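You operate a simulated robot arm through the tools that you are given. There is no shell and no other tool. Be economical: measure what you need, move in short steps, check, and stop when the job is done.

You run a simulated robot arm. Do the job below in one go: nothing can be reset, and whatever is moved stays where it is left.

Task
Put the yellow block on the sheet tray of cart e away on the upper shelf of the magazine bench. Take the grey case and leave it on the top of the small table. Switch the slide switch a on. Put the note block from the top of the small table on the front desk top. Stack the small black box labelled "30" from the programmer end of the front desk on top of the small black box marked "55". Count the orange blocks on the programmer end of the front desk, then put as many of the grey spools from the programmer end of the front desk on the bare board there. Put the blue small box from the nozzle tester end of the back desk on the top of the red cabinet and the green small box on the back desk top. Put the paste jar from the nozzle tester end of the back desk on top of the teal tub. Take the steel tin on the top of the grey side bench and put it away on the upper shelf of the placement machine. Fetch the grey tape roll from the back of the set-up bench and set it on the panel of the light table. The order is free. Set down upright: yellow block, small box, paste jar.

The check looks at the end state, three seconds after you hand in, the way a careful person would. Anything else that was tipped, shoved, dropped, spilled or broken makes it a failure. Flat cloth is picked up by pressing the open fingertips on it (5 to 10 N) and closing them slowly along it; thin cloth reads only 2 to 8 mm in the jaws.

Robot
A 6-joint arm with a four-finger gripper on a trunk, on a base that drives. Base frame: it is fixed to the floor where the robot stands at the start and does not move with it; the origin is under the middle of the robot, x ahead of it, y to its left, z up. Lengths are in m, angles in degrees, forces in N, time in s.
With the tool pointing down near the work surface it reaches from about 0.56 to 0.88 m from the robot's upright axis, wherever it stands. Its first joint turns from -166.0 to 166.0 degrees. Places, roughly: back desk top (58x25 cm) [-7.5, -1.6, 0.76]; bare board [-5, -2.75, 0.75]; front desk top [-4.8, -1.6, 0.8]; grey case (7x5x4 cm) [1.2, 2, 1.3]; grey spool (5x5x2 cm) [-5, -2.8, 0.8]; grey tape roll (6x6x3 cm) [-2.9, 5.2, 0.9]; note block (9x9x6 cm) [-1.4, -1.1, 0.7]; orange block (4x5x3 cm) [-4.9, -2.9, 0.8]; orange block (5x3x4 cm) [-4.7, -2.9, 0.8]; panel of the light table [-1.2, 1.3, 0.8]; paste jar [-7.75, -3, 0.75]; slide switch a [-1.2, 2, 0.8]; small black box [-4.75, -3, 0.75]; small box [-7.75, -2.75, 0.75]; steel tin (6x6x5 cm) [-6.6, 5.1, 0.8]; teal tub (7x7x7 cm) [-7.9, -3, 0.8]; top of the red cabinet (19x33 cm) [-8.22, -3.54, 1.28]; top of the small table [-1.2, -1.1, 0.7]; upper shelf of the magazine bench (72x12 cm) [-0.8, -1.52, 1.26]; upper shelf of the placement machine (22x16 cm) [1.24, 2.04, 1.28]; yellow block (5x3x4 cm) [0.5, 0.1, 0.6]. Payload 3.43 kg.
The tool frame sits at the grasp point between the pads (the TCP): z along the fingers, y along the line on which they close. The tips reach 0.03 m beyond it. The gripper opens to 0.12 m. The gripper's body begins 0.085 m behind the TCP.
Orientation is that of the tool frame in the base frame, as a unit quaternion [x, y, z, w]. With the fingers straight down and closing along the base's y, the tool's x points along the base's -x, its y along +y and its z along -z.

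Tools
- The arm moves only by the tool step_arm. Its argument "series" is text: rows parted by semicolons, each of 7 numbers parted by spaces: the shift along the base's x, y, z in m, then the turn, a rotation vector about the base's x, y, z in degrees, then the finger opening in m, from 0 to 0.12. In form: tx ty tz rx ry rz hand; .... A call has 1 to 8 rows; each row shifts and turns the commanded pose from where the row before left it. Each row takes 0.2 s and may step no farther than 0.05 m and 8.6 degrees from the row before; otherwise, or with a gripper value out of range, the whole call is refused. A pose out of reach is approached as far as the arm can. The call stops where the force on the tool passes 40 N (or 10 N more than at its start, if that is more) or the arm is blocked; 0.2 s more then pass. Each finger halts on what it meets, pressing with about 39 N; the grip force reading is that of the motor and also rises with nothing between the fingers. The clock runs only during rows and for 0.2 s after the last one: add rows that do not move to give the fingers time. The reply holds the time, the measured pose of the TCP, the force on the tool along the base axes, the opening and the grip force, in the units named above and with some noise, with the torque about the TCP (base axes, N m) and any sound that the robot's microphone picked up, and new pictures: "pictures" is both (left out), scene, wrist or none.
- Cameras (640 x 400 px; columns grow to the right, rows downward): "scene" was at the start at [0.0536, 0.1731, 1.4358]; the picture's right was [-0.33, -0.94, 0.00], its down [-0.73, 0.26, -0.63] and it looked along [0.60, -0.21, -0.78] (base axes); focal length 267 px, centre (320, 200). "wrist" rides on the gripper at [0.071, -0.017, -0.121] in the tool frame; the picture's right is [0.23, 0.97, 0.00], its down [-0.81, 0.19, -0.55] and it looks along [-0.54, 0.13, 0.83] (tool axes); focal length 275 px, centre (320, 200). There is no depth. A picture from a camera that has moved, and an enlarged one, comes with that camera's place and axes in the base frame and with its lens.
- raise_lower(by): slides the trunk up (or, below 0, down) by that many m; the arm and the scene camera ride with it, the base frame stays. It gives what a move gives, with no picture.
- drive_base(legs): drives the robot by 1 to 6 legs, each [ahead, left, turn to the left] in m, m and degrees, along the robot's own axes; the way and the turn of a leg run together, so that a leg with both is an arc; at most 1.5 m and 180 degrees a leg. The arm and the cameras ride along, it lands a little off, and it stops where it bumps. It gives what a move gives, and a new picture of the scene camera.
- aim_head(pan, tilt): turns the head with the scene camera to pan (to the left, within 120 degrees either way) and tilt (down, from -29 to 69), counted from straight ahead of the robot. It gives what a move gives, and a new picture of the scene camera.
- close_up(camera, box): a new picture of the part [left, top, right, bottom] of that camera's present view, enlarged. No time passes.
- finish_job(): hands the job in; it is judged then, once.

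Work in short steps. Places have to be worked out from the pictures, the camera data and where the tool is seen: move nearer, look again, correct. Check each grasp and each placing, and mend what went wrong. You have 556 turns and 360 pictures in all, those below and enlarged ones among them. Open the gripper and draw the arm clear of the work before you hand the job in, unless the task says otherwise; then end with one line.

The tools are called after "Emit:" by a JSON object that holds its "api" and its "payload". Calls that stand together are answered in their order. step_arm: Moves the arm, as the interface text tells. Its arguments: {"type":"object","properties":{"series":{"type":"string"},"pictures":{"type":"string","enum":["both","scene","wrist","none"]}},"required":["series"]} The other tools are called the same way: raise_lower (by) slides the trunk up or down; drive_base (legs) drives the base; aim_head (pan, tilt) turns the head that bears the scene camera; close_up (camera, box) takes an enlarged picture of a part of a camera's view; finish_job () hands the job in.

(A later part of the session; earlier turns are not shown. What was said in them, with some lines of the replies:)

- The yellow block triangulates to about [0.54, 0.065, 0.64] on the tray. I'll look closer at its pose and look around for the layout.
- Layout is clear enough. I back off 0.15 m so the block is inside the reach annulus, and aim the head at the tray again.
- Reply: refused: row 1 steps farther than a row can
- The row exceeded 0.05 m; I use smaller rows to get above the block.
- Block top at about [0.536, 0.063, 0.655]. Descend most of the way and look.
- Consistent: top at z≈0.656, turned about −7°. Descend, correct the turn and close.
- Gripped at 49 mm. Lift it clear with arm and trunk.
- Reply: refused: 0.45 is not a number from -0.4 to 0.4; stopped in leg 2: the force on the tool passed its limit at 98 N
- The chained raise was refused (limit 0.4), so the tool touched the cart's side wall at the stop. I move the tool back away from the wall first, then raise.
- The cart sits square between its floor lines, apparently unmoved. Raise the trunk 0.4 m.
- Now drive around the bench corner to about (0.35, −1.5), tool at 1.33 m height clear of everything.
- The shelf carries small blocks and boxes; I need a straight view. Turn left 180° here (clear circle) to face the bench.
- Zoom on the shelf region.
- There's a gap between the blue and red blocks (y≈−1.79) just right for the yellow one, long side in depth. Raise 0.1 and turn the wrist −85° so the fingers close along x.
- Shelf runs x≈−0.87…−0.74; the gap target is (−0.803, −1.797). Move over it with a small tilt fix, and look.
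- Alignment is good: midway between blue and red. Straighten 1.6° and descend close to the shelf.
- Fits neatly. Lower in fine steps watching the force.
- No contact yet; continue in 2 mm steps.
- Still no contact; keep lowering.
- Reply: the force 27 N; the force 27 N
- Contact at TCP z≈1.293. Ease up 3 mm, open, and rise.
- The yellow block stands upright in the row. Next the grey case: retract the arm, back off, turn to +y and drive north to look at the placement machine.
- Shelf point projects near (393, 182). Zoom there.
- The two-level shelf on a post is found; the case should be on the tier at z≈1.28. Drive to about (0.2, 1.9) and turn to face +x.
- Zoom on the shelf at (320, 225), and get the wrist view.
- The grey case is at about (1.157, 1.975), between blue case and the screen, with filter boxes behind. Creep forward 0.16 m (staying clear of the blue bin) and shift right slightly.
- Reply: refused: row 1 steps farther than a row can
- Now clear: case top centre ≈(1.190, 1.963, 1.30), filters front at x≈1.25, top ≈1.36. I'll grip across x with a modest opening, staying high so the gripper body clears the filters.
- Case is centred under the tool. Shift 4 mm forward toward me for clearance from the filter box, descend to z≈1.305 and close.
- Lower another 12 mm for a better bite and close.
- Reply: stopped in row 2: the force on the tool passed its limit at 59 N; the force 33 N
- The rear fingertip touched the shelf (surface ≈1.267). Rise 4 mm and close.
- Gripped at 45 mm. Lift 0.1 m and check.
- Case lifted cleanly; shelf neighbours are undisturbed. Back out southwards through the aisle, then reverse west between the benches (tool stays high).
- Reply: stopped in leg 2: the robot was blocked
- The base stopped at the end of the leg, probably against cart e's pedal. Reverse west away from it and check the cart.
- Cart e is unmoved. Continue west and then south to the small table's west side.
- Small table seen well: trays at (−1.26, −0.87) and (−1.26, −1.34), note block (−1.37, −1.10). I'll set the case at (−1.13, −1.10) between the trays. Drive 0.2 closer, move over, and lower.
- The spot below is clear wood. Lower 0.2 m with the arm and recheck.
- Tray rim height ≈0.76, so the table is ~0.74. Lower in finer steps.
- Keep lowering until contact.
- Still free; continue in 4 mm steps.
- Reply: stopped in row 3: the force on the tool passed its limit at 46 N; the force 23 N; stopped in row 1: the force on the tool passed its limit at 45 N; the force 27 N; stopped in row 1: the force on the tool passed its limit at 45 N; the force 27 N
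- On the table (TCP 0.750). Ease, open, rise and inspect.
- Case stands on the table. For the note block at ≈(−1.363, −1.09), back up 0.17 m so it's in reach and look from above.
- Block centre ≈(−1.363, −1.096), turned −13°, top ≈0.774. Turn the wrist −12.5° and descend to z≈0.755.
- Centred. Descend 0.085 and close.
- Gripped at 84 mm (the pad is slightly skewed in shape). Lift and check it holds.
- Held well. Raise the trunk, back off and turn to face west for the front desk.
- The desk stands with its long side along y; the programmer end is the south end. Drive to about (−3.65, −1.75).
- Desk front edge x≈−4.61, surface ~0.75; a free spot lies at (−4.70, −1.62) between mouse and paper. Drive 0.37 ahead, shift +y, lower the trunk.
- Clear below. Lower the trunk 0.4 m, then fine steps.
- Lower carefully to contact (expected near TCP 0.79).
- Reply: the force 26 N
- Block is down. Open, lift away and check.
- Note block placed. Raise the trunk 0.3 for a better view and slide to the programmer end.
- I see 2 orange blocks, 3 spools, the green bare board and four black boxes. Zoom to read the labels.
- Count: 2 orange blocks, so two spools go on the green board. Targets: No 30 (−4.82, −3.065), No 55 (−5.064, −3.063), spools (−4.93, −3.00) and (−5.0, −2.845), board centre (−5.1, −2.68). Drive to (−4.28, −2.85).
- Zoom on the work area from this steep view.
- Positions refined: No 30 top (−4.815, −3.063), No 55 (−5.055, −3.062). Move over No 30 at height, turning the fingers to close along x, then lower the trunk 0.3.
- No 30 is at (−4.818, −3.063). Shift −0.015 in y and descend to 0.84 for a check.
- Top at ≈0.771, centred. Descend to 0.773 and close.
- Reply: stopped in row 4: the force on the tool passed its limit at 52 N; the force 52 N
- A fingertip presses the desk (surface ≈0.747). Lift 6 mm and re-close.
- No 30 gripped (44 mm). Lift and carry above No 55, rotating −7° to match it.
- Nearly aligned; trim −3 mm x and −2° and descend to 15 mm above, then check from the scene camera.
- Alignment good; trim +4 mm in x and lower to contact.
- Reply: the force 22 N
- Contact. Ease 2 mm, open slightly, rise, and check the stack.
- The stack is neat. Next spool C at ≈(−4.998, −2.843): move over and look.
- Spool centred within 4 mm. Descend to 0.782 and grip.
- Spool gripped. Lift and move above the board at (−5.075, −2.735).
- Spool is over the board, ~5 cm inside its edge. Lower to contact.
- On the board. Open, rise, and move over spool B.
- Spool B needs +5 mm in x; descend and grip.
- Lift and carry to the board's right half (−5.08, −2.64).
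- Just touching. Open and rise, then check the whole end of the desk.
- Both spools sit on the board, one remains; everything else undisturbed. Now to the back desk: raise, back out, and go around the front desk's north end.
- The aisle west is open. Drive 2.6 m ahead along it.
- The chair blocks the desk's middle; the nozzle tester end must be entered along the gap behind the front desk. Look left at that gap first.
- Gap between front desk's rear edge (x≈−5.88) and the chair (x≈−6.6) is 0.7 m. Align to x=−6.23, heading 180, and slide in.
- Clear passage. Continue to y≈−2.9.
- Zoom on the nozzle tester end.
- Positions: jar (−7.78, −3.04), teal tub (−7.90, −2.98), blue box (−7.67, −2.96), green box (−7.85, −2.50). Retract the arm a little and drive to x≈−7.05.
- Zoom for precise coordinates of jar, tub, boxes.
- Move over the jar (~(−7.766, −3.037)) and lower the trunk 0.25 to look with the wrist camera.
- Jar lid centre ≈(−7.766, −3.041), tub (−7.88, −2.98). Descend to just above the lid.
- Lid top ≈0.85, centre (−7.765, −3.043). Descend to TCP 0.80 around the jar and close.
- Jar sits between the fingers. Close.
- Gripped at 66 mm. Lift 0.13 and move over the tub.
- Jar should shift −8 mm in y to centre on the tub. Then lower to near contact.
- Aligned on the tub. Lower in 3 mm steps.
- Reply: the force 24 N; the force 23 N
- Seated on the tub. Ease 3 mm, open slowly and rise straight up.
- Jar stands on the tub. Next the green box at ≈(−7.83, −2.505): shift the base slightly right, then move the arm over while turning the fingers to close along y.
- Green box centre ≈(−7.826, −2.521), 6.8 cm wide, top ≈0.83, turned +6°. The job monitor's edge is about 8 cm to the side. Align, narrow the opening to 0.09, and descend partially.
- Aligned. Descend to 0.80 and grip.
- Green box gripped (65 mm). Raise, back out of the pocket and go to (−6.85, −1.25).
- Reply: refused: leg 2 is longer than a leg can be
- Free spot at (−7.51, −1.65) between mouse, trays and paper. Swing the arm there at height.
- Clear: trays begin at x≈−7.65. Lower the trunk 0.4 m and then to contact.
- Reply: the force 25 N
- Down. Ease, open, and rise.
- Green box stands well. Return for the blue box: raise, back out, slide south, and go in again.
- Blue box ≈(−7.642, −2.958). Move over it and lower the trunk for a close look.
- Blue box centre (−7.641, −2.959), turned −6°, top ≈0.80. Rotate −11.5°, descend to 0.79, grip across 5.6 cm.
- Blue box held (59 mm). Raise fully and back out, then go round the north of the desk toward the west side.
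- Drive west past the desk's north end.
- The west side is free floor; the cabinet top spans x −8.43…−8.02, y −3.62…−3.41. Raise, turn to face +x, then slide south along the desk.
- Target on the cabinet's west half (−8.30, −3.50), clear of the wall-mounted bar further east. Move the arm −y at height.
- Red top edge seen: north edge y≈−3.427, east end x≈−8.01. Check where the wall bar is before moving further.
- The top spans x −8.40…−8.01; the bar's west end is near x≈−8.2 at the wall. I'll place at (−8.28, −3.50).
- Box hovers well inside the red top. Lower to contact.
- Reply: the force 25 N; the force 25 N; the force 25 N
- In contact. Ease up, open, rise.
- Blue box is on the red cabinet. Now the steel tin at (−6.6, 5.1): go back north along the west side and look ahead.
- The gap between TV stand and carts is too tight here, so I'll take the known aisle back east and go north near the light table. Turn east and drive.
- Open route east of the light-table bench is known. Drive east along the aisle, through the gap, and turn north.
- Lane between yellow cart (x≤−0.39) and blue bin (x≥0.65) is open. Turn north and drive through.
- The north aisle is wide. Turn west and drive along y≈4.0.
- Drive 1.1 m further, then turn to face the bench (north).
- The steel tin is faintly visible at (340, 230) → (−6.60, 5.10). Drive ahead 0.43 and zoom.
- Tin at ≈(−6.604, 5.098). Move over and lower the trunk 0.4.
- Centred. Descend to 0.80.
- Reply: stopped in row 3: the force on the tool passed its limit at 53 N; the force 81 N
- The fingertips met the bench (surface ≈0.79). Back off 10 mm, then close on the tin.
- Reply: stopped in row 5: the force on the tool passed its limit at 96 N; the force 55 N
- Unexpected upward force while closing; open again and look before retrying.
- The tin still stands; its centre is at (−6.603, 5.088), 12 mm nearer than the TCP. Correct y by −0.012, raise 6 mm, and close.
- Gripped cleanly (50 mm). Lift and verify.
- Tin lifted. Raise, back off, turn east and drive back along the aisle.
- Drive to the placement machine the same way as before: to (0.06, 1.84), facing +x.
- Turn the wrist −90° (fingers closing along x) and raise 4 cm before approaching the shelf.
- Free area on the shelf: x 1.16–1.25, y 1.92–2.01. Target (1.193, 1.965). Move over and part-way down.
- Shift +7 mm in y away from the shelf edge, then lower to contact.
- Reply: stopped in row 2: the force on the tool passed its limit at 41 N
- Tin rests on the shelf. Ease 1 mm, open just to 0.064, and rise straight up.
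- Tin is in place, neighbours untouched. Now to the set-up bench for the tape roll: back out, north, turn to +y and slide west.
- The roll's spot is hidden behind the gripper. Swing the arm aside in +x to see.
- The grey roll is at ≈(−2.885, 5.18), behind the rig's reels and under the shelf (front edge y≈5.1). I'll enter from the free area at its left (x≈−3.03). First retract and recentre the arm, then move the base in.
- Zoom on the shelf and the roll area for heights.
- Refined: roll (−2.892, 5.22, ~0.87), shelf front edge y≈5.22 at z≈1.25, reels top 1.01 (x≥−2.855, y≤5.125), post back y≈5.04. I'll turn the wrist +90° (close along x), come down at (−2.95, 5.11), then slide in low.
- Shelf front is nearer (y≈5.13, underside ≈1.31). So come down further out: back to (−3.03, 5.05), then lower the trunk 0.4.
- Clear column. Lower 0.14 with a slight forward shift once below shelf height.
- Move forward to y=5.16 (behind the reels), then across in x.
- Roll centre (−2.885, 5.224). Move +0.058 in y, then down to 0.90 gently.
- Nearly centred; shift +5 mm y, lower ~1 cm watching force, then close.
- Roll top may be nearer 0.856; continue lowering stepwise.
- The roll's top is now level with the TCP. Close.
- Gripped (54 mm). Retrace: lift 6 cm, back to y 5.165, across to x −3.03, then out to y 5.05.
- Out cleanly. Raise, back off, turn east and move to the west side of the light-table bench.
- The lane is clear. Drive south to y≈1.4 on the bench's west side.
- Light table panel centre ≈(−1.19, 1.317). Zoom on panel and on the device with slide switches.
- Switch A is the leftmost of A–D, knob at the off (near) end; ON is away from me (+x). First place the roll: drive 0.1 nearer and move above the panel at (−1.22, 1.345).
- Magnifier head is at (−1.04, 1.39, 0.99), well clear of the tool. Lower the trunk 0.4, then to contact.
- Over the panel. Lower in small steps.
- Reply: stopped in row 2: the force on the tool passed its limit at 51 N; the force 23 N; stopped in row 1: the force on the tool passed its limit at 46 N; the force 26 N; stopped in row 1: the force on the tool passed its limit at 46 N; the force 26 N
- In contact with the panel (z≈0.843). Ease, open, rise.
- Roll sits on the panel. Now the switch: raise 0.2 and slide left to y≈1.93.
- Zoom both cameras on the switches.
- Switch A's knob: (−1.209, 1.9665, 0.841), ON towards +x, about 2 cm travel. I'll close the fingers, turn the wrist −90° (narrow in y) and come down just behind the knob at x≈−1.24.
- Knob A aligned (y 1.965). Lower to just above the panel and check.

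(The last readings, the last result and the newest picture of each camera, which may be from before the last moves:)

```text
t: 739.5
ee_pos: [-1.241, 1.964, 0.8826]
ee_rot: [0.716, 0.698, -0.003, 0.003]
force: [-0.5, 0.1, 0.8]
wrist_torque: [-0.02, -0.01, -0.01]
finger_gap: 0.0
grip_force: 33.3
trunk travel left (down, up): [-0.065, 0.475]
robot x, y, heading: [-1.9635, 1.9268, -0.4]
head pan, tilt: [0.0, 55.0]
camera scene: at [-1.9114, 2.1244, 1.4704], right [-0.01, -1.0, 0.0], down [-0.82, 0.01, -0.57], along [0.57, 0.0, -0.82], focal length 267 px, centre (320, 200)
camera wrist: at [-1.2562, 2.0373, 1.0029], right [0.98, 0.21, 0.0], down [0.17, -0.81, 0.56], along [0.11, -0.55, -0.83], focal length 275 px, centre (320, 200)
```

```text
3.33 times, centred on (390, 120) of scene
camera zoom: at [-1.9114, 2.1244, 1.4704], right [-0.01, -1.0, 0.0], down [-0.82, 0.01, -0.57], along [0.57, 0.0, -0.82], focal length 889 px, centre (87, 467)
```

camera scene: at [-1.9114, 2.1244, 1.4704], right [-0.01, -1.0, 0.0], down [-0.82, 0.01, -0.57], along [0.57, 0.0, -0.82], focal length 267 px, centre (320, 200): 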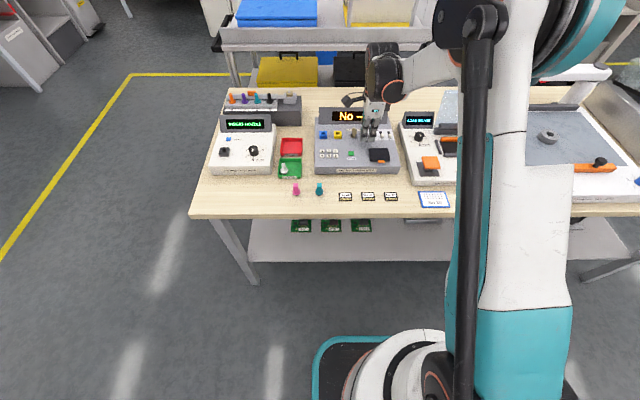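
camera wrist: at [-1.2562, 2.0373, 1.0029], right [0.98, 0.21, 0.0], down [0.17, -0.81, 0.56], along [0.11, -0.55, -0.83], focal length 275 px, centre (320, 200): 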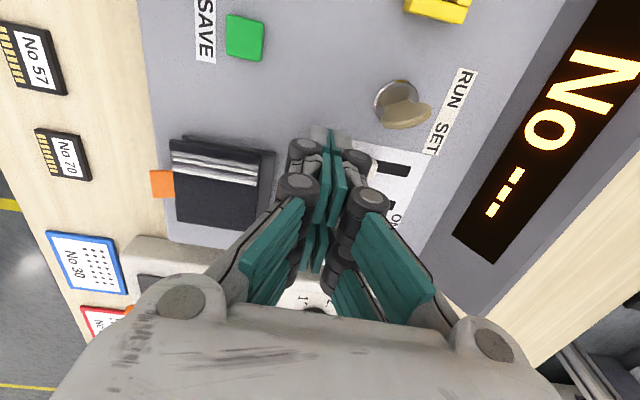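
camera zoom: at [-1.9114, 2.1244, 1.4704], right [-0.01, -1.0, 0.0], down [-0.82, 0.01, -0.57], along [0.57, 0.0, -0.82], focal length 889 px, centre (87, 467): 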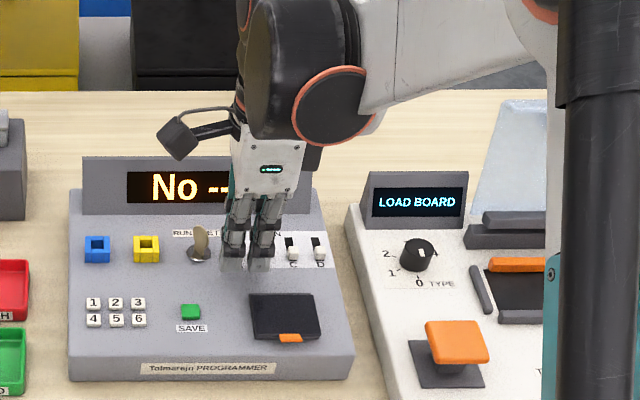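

The finger appears as a wide double prong in this orientation, which could touch switch B too. Turning back to closing along y gives a narrower tip in y. Raise, rotate +90°, and re-approach at y=1.970.

Emit:
{"api": "step_arm", "payload": {"series": "0 0 0.04 0 0 8.3 0; 0 0 0.02 0 0 8.3 0; 0 0 0 0 0 8.3 0; 0 0 0 0 0 8.3 0; 0 0 0 0 0 8.3 0; 0 0 0 0 0 8.3 0", "pictures": "none"}}

Emit:
{"api": "step_arm", "payload": {"series": "0 0.006 0 0 0 8.3 0; 0 0 0 0 0 8.3 0; 0 0 0 0 0 8.3 0; 0 0 0 0 0 8.3 0; 0 0 0 0 0 8.5 0; 0 0 -0.03 0 0 0 0"}}

Emit:
{"api": "close_up", "payload": {"camera": "wrist", "box": [240, 80, 400, 180]}}

Emit:
{"api": "close_up", "payload": {"camera": "scene", "box": [310, 80, 438, 176]}}

```text
t: 740.9
ee_pos: [-1.24, 1.964, 0.9413]
ee_rot: [0.354, 0.935, -0.002, 0.005]
force: [0.0, 0.7, 0.1]
wrist_torque: [0.03, -0.02, -0.02]
finger_gap: 0.0001
grip_force: 32.9
trunk travel left (down, up): [-0.065, 0.475]
robot x, y, heading: [-1.966, 1.9253, -0.5]
head pan, tilt: [0.0, 55.0]
```

```text
t: 742.3
ee_pos: [-1.2407, 1.9686, 0.9128]
ee_rot: [-0.001, 1.0, 0.0, 0.005]
force: [-0.2, 1.3, -0.4]
wrist_torque: [-0.03, -0.05, -0.01]
finger_gap: 0.0
grip_force: 32.9
trunk travel left (down, up): [-0.065, 0.475]
robot x, y, heading: [-1.9682, 1.9262, -0.4]
head pan, tilt: [0.0, 55.0]
camera scene: at [-1.9116, 2.1244, 1.4704], right [-0.01, -1.0, 0.0], down [-0.82, 0.01, -0.57], along [0.57, 0.0, -0.82], focal length 267 px, centre (320, 200)
camera wrist: at [-1.3135, 1.9526, 1.034], right [-0.23, 0.97, 0.0], down [0.81, 0.19, 0.56], along [0.55, 0.13, -0.83], focal length 275 px, centre (320, 200)
```

scene: 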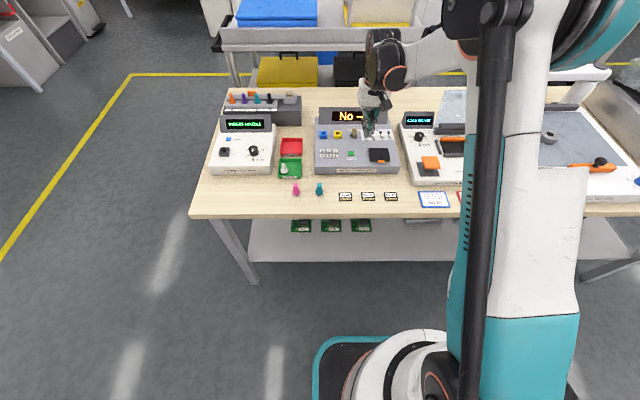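
wrist: 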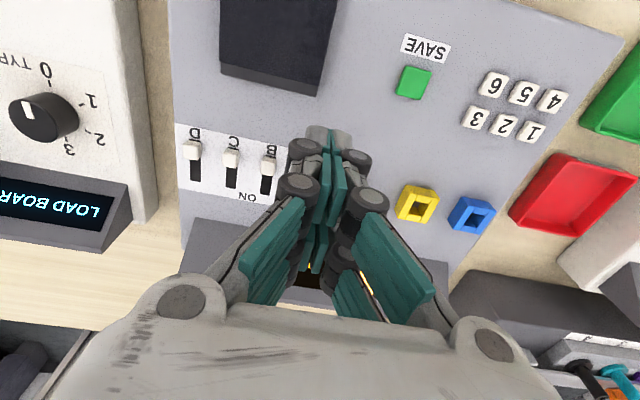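

```text
4.00 times, centred on (320, 130) of wrist
camera zoom: at [-1.3135, 1.9526, 1.034], right [-0.23, 0.97, 0.0], down [0.81, 0.19, 0.56], along [0.55, 0.13, -0.83], focal length 1101 px, centre (320, 480)
```

zoom: 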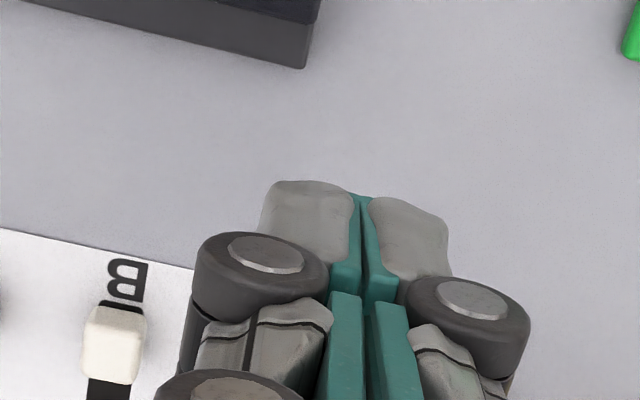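

```text
4.17 times, centred on (374, 128) of scene
camera zoom: at [-1.9116, 2.1244, 1.4704], right [-0.01, -1.0, 0.0], down [-0.82, 0.01, -0.57], along [0.57, 0.0, -0.82], focal length 1111 px, centre (95, 500)
```

zoom: 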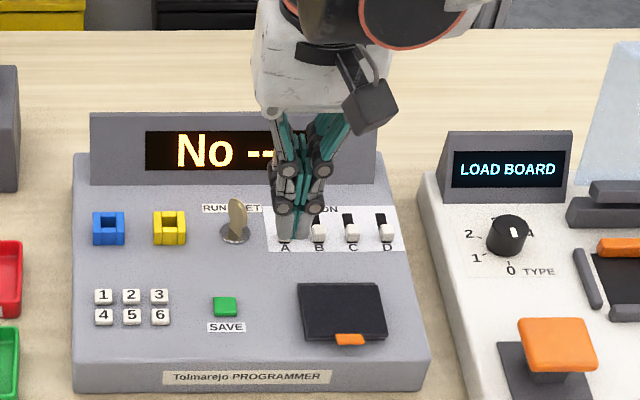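

Tip is narrow now. Lower behind knob A to TCP 0.868 watching the force.

Emit:
{"api": "step_arm", "payload": {"series": "0 0 -0.03 0 0 0 0; 0 0 -0.012 0 0 0 0; 0 0 0 0 0 0 0", "pictures": "none"}}

Emit:
{"api": "close_up", "payload": {"camera": "scene", "box": [310, 80, 438, 176]}}

Emit:
{"api": "close_up", "payload": {"camera": "wrist", "box": [240, 80, 400, 180]}}

```text
t: 743.1
ee_pos: [-1.2403, 1.9698, 0.8707]
ee_rot: [0.0, 1.0, 0.0, 0.004]
force: [-0.1, -0.6, -0.2]
wrist_torque: [0.01, 0.01, -0.04]
finger_gap: 0.0003
grip_force: 33.8
trunk travel left (down, up): [-0.065, 0.475]
robot x, y, heading: [-1.9679, 1.9251, -0.5]
head pan, tilt: [0.0, 55.0]
```

```text
4.17 times, centred on (374, 128) of scene
camera zoom: at [-1.9113, 2.1245, 1.4704], right [-0.01, -1.0, 0.0], down [-0.82, 0.01, -0.57], along [0.57, 0.0, -0.82], focal length 1111 px, centre (95, 500)
```

zoom: 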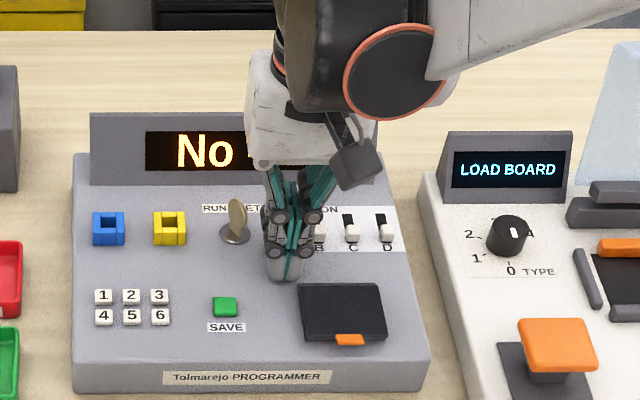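

```text
4.00 times, centred on (320, 130) of wrist
camera zoom: at [-1.3135, 1.9532, 0.991], right [-0.23, 0.97, 0.0], down [0.81, 0.19, 0.56], along [0.54, 0.13, -0.83], focal length 1101 px, centre (320, 480)
```

zoom: 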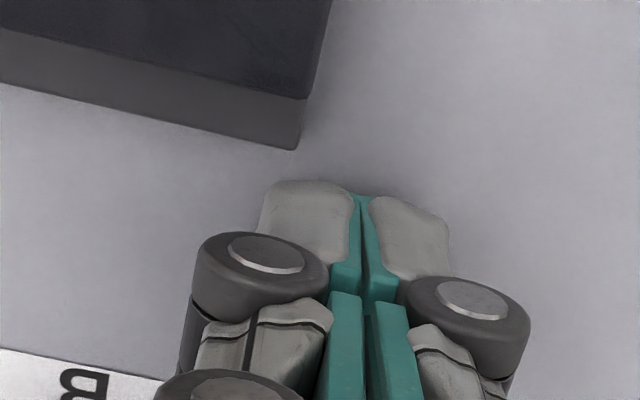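

Behind the knob. Lower 4 mm more and start pushing +x in small steps.

Emit:
{"api": "step_arm", "payload": {"series": "0 0 -0.002 0 0 0 0; 0 0 -0.002 0 0 0 0; 0 0 0 0 0 0 0", "pictures": "none"}}

Emit:
{"api": "step_arm", "payload": {"series": "0.004 0 0 0 0 0 0; 0.004 0 0 0 0 0 0; 0.004 0 0 0 0 0 0; 0 0 0 0 0 0 0", "pictures": "none"}}

Emit:
{"api": "close_up", "payload": {"camera": "scene", "box": [310, 80, 438, 176]}}

```text
t: 743.9
ee_pos: [-1.2406, 1.9701, 0.8663]
ee_rot: [-0.001, 1.0, 0.0, 0.005]
force: [2.9, -0.4, 5.4]
wrist_torque: [0.03, 0.04, 0.01]
finger_gap: 0.0
grip_force: 33.5
trunk travel left (down, up): [-0.065, 0.475]
robot x, y, heading: [-1.9651, 1.9256, -0.5]
head pan, tilt: [0.0, 55.0]
```

```text
t: 744.9
ee_pos: [-1.2281, 1.9718, 0.8669]
ee_rot: [0.0, 1.0, 0.001, 0.004]
force: [-3.3, 2.0, 5.7]
wrist_torque: [0.04, 0.19, -0.03]
finger_gap: 0.0003
grip_force: 33.5
trunk travel left (down, up): [-0.065, 0.475]
robot x, y, heading: [-1.9686, 1.9232, -0.7]
head pan, tilt: [0.0, 55.0]
```

```text
4.17 times, centred on (374, 128) of scene
camera zoom: at [-1.9121, 2.1245, 1.4705], right [-0.01, -1.0, 0.0], down [-0.82, 0.01, -0.57], along [0.57, 0.0, -0.82], focal length 1111 px, centre (95, 500)
```

zoom: 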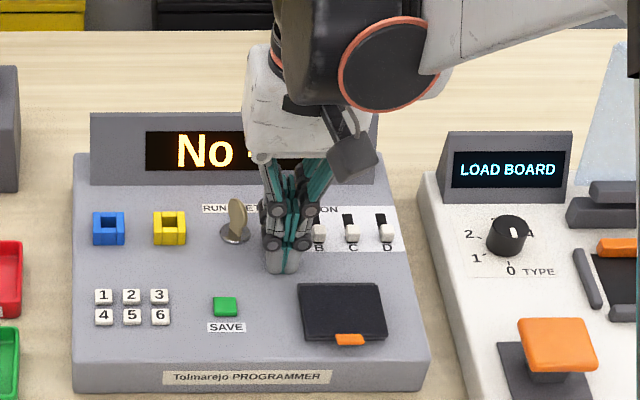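

Light panel contact only (5 N). Raise 1 mm and continue pushing.

Emit:
{"api": "step_arm", "payload": {"series": "0.003 0 0.001 0 0 0 0; 0.004 0 0 0 0 0 0; 0.004 0 0 0 0 0 0; 0 0 0 0 0 0 0", "pictures": "none"}}

Emit:
{"api": "step_arm", "payload": {"series": "0.004 0 0 0 0 0 0; 0.004 0 0 0 0 0 0; 0 0 0 0 0 0 0", "pictures": "none"}}

Emit:
{"api": "close_up", "payload": {"camera": "scene", "box": [310, 80, 438, 176]}}

```text
t: 745.9
ee_pos: [-1.2184, 1.9713, 0.8672]
ee_rot: [0.001, 1.0, 0.0, 0.004]
force: [-1.6, -0.2, 0.7]
wrist_torque: [-0.04, 0.01, 0.0]
finger_gap: 0.0
grip_force: 33.6
trunk travel left (down, up): [-0.065, 0.475]
robot x, y, heading: [-1.9669, 1.9279, -0.5]
head pan, tilt: [0.0, 55.0]
```

```text
t: 746.7
ee_pos: [-1.2133, 1.971, 0.8678]
ee_rot: [-0.001, 1.0, 0.0, 0.003]
force: [-35.9, 5.4, -9.3]
wrist_torque: [0.09, 1.05, 0.02]
finger_gap: 0.0
grip_force: 33.4
trunk travel left (down, up): [-0.065, 0.475]
robot x, y, heading: [-1.9663, 1.9273, -0.4]
head pan, tilt: [0.0, 55.0]
```

```text
4.17 times, centred on (374, 128) of scene
camera zoom: at [-1.9142, 2.125, 1.4704], right [-0.01, -1.0, 0.0], down [-0.82, 0.01, -0.57], along [0.57, 0.0, -0.82], focal length 1111 px, centre (95, 500)
```

zoom: 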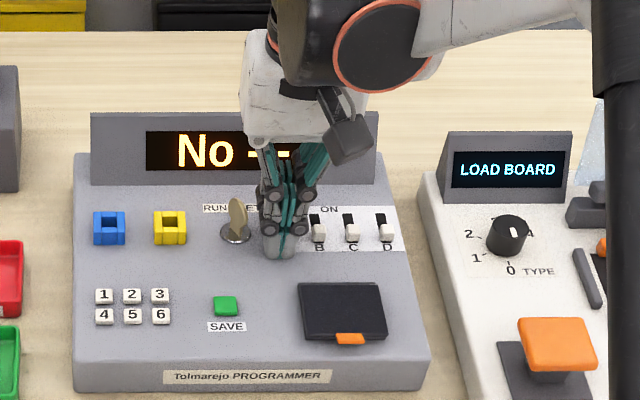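

Firm resistance (36 N). Back off, lift, and look at the switch.

Emit:
{"api": "step_arm", "payload": {"series": "-0.006 0 0 0 0 0 0; -0.01 0 0 0 0 0 0; 0 0 0.04 0 0 0 0; 0 0 0.05 0 0 0 0; -0.03 0 0.03 0 0 0 0", "pictures": "none"}}

Emit:
{"api": "close_up", "payload": {"camera": "scene", "box": [330, 100, 410, 150]}}

Emit:
{"api": "close_up", "payload": {"camera": "wrist", "box": [160, 60, 480, 260]}}

```text
t: 747.9
ee_pos: [-1.2586, 1.9668, 0.9858]
ee_rot: [0.0, 1.0, 0.001, 0.004]
force: [-0.8, 0.2, -0.8]
wrist_torque: [0.01, 0.02, 0.02]
finger_gap: 0.0001
grip_force: 33.7
trunk travel left (down, up): [-0.065, 0.475]
robot x, y, heading: [-1.9656, 1.924, -0.4]
head pan, tilt: [0.0, 55.0]
```

```text
8.00 times, centred on (370, 125) of scene
camera zoom: at [-1.9113, 2.1244, 1.4705], right [-0.01, -1.0, 0.0], down [-0.82, 0.01, -0.57], along [0.57, 0.0, -0.82], focal length 2133 px, centre (-80, 800)
```

zoom: 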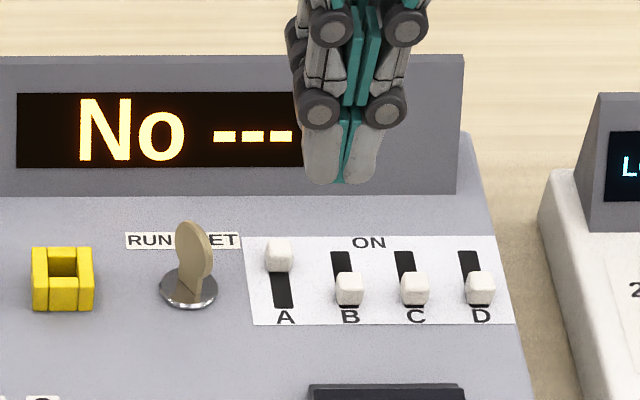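

```text
2.00 times, centred on (320, 160) of wrist
camera zoom: at [-1.3314, 1.951, 1.1061], right [-0.23, 0.97, 0.0], down [0.81, 0.19, 0.56], along [0.55, 0.13, -0.83], focal length 551 px, centre (320, 280)
```

zoom: 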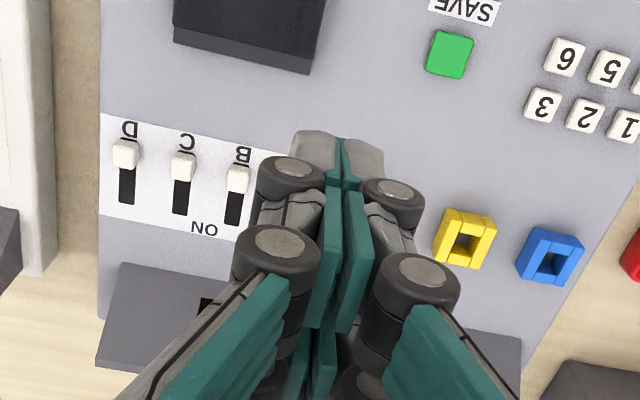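

Switch A is at ON; B–D and the toggle are unchanged. Retract: raise, back away from the bench and open the gripper, with a final look.

Emit:
{"api": "raise_lower", "payload": {"by": 0.3}}

Emit:
{"api": "drive_base", "payload": {"legs": [[-0.3, 0, 0]]}}

Emit:
{"api": "step_arm", "payload": {"series": "0 0 0 0 0 0 0.1; 0 0 0 0 0 0 0.1; 0 0 0 0 0 0 0.1", "pictures": "scene"}}

```text
t: 750.9
ee_pos: [-1.2579, 1.967, 1.2849]
ee_rot: [-0.001, 1.0, 0.0, 0.004]
force: [0.3, 1.1, 0.9]
wrist_torque: [0.0, -0.01, 0.0]
finger_gap: 0.0001
grip_force: 33.4
trunk travel left (down, up): [-0.365, 0.175]
robot x, y, heading: [-1.9676, 1.9277, -0.5]
head pan, tilt: [0.0, 55.0]
```

```text
t: 752.9
ee_pos: [-1.5547, 1.9697, 1.2846]
ee_rot: [0.0, 1.0, -0.001, 0.004]
force: [0.5, -0.4, -0.2]
wrist_torque: [0.0, -0.04, -0.01]
finger_gap: 0.0
grip_force: 33.3
trunk travel left (down, up): [-0.365, 0.175]
robot x, y, heading: [-2.2609, 1.9267, -0.6]
head pan, tilt: [0.0, 55.0]
camera scene: at [-2.2083, 2.1269, 1.7705], right [-0.01, -1.0, 0.0], down [-0.82, 0.01, -0.57], along [0.57, -0.01, -0.82], focal length 267 px, centre (320, 200)
```

scene: 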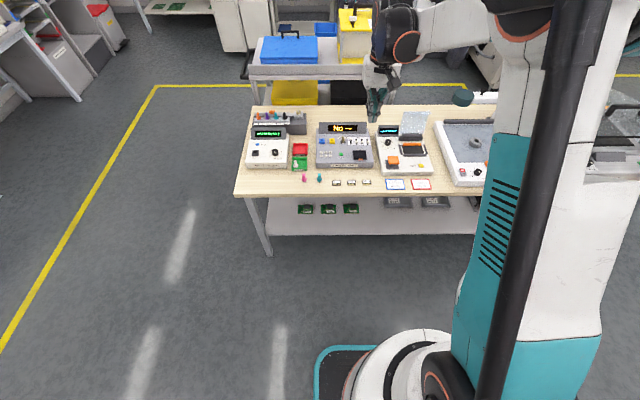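

```text
t: 753.7
ee_pos: [-1.5546, 1.9688, 1.2841]
ee_rot: [0.0, 1.0, 0.001, 0.004]
force: [-0.4, -0.1, 0.5]
wrist_torque: [-0.02, 0.02, 0.02]
finger_gap: 0.0997
grip_force: 0.0
trunk travel left (down, up): [-0.365, 0.175]
robot x, y, heading: [-2.2619, 1.9272, -0.5]
head pan, tilt: [0.0, 55.0]
camera scene: at [-2.207, 2.1269, 1.7704], right [-0.01, -1.0, 0.0], down [-0.82, 0.01, -0.57], along [0.57, -0.01, -0.82], focal length 267 px, centre (320, 200)
```

scene: 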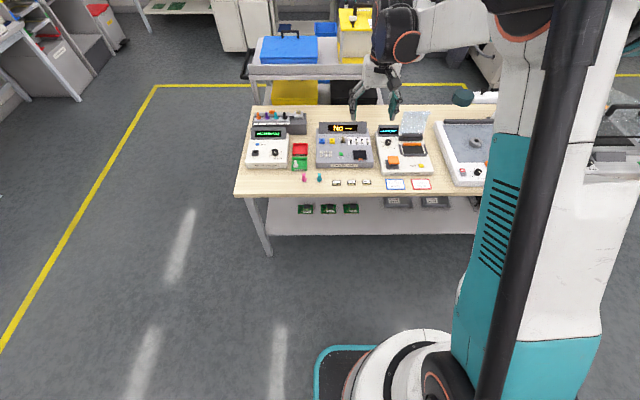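

All sub-tasks are done, the gripper is open and the arm is clear; I hand the job in.

Emit:
{"api": "finish_job", "payload": {}}

```text
The job is handed in.
```

I finished every item on the list and handed the job in; early on, the tool bumped cart e's side wall (98 N peak) and the base then stopped beside its pedal, but the cart did not appear to have moved.
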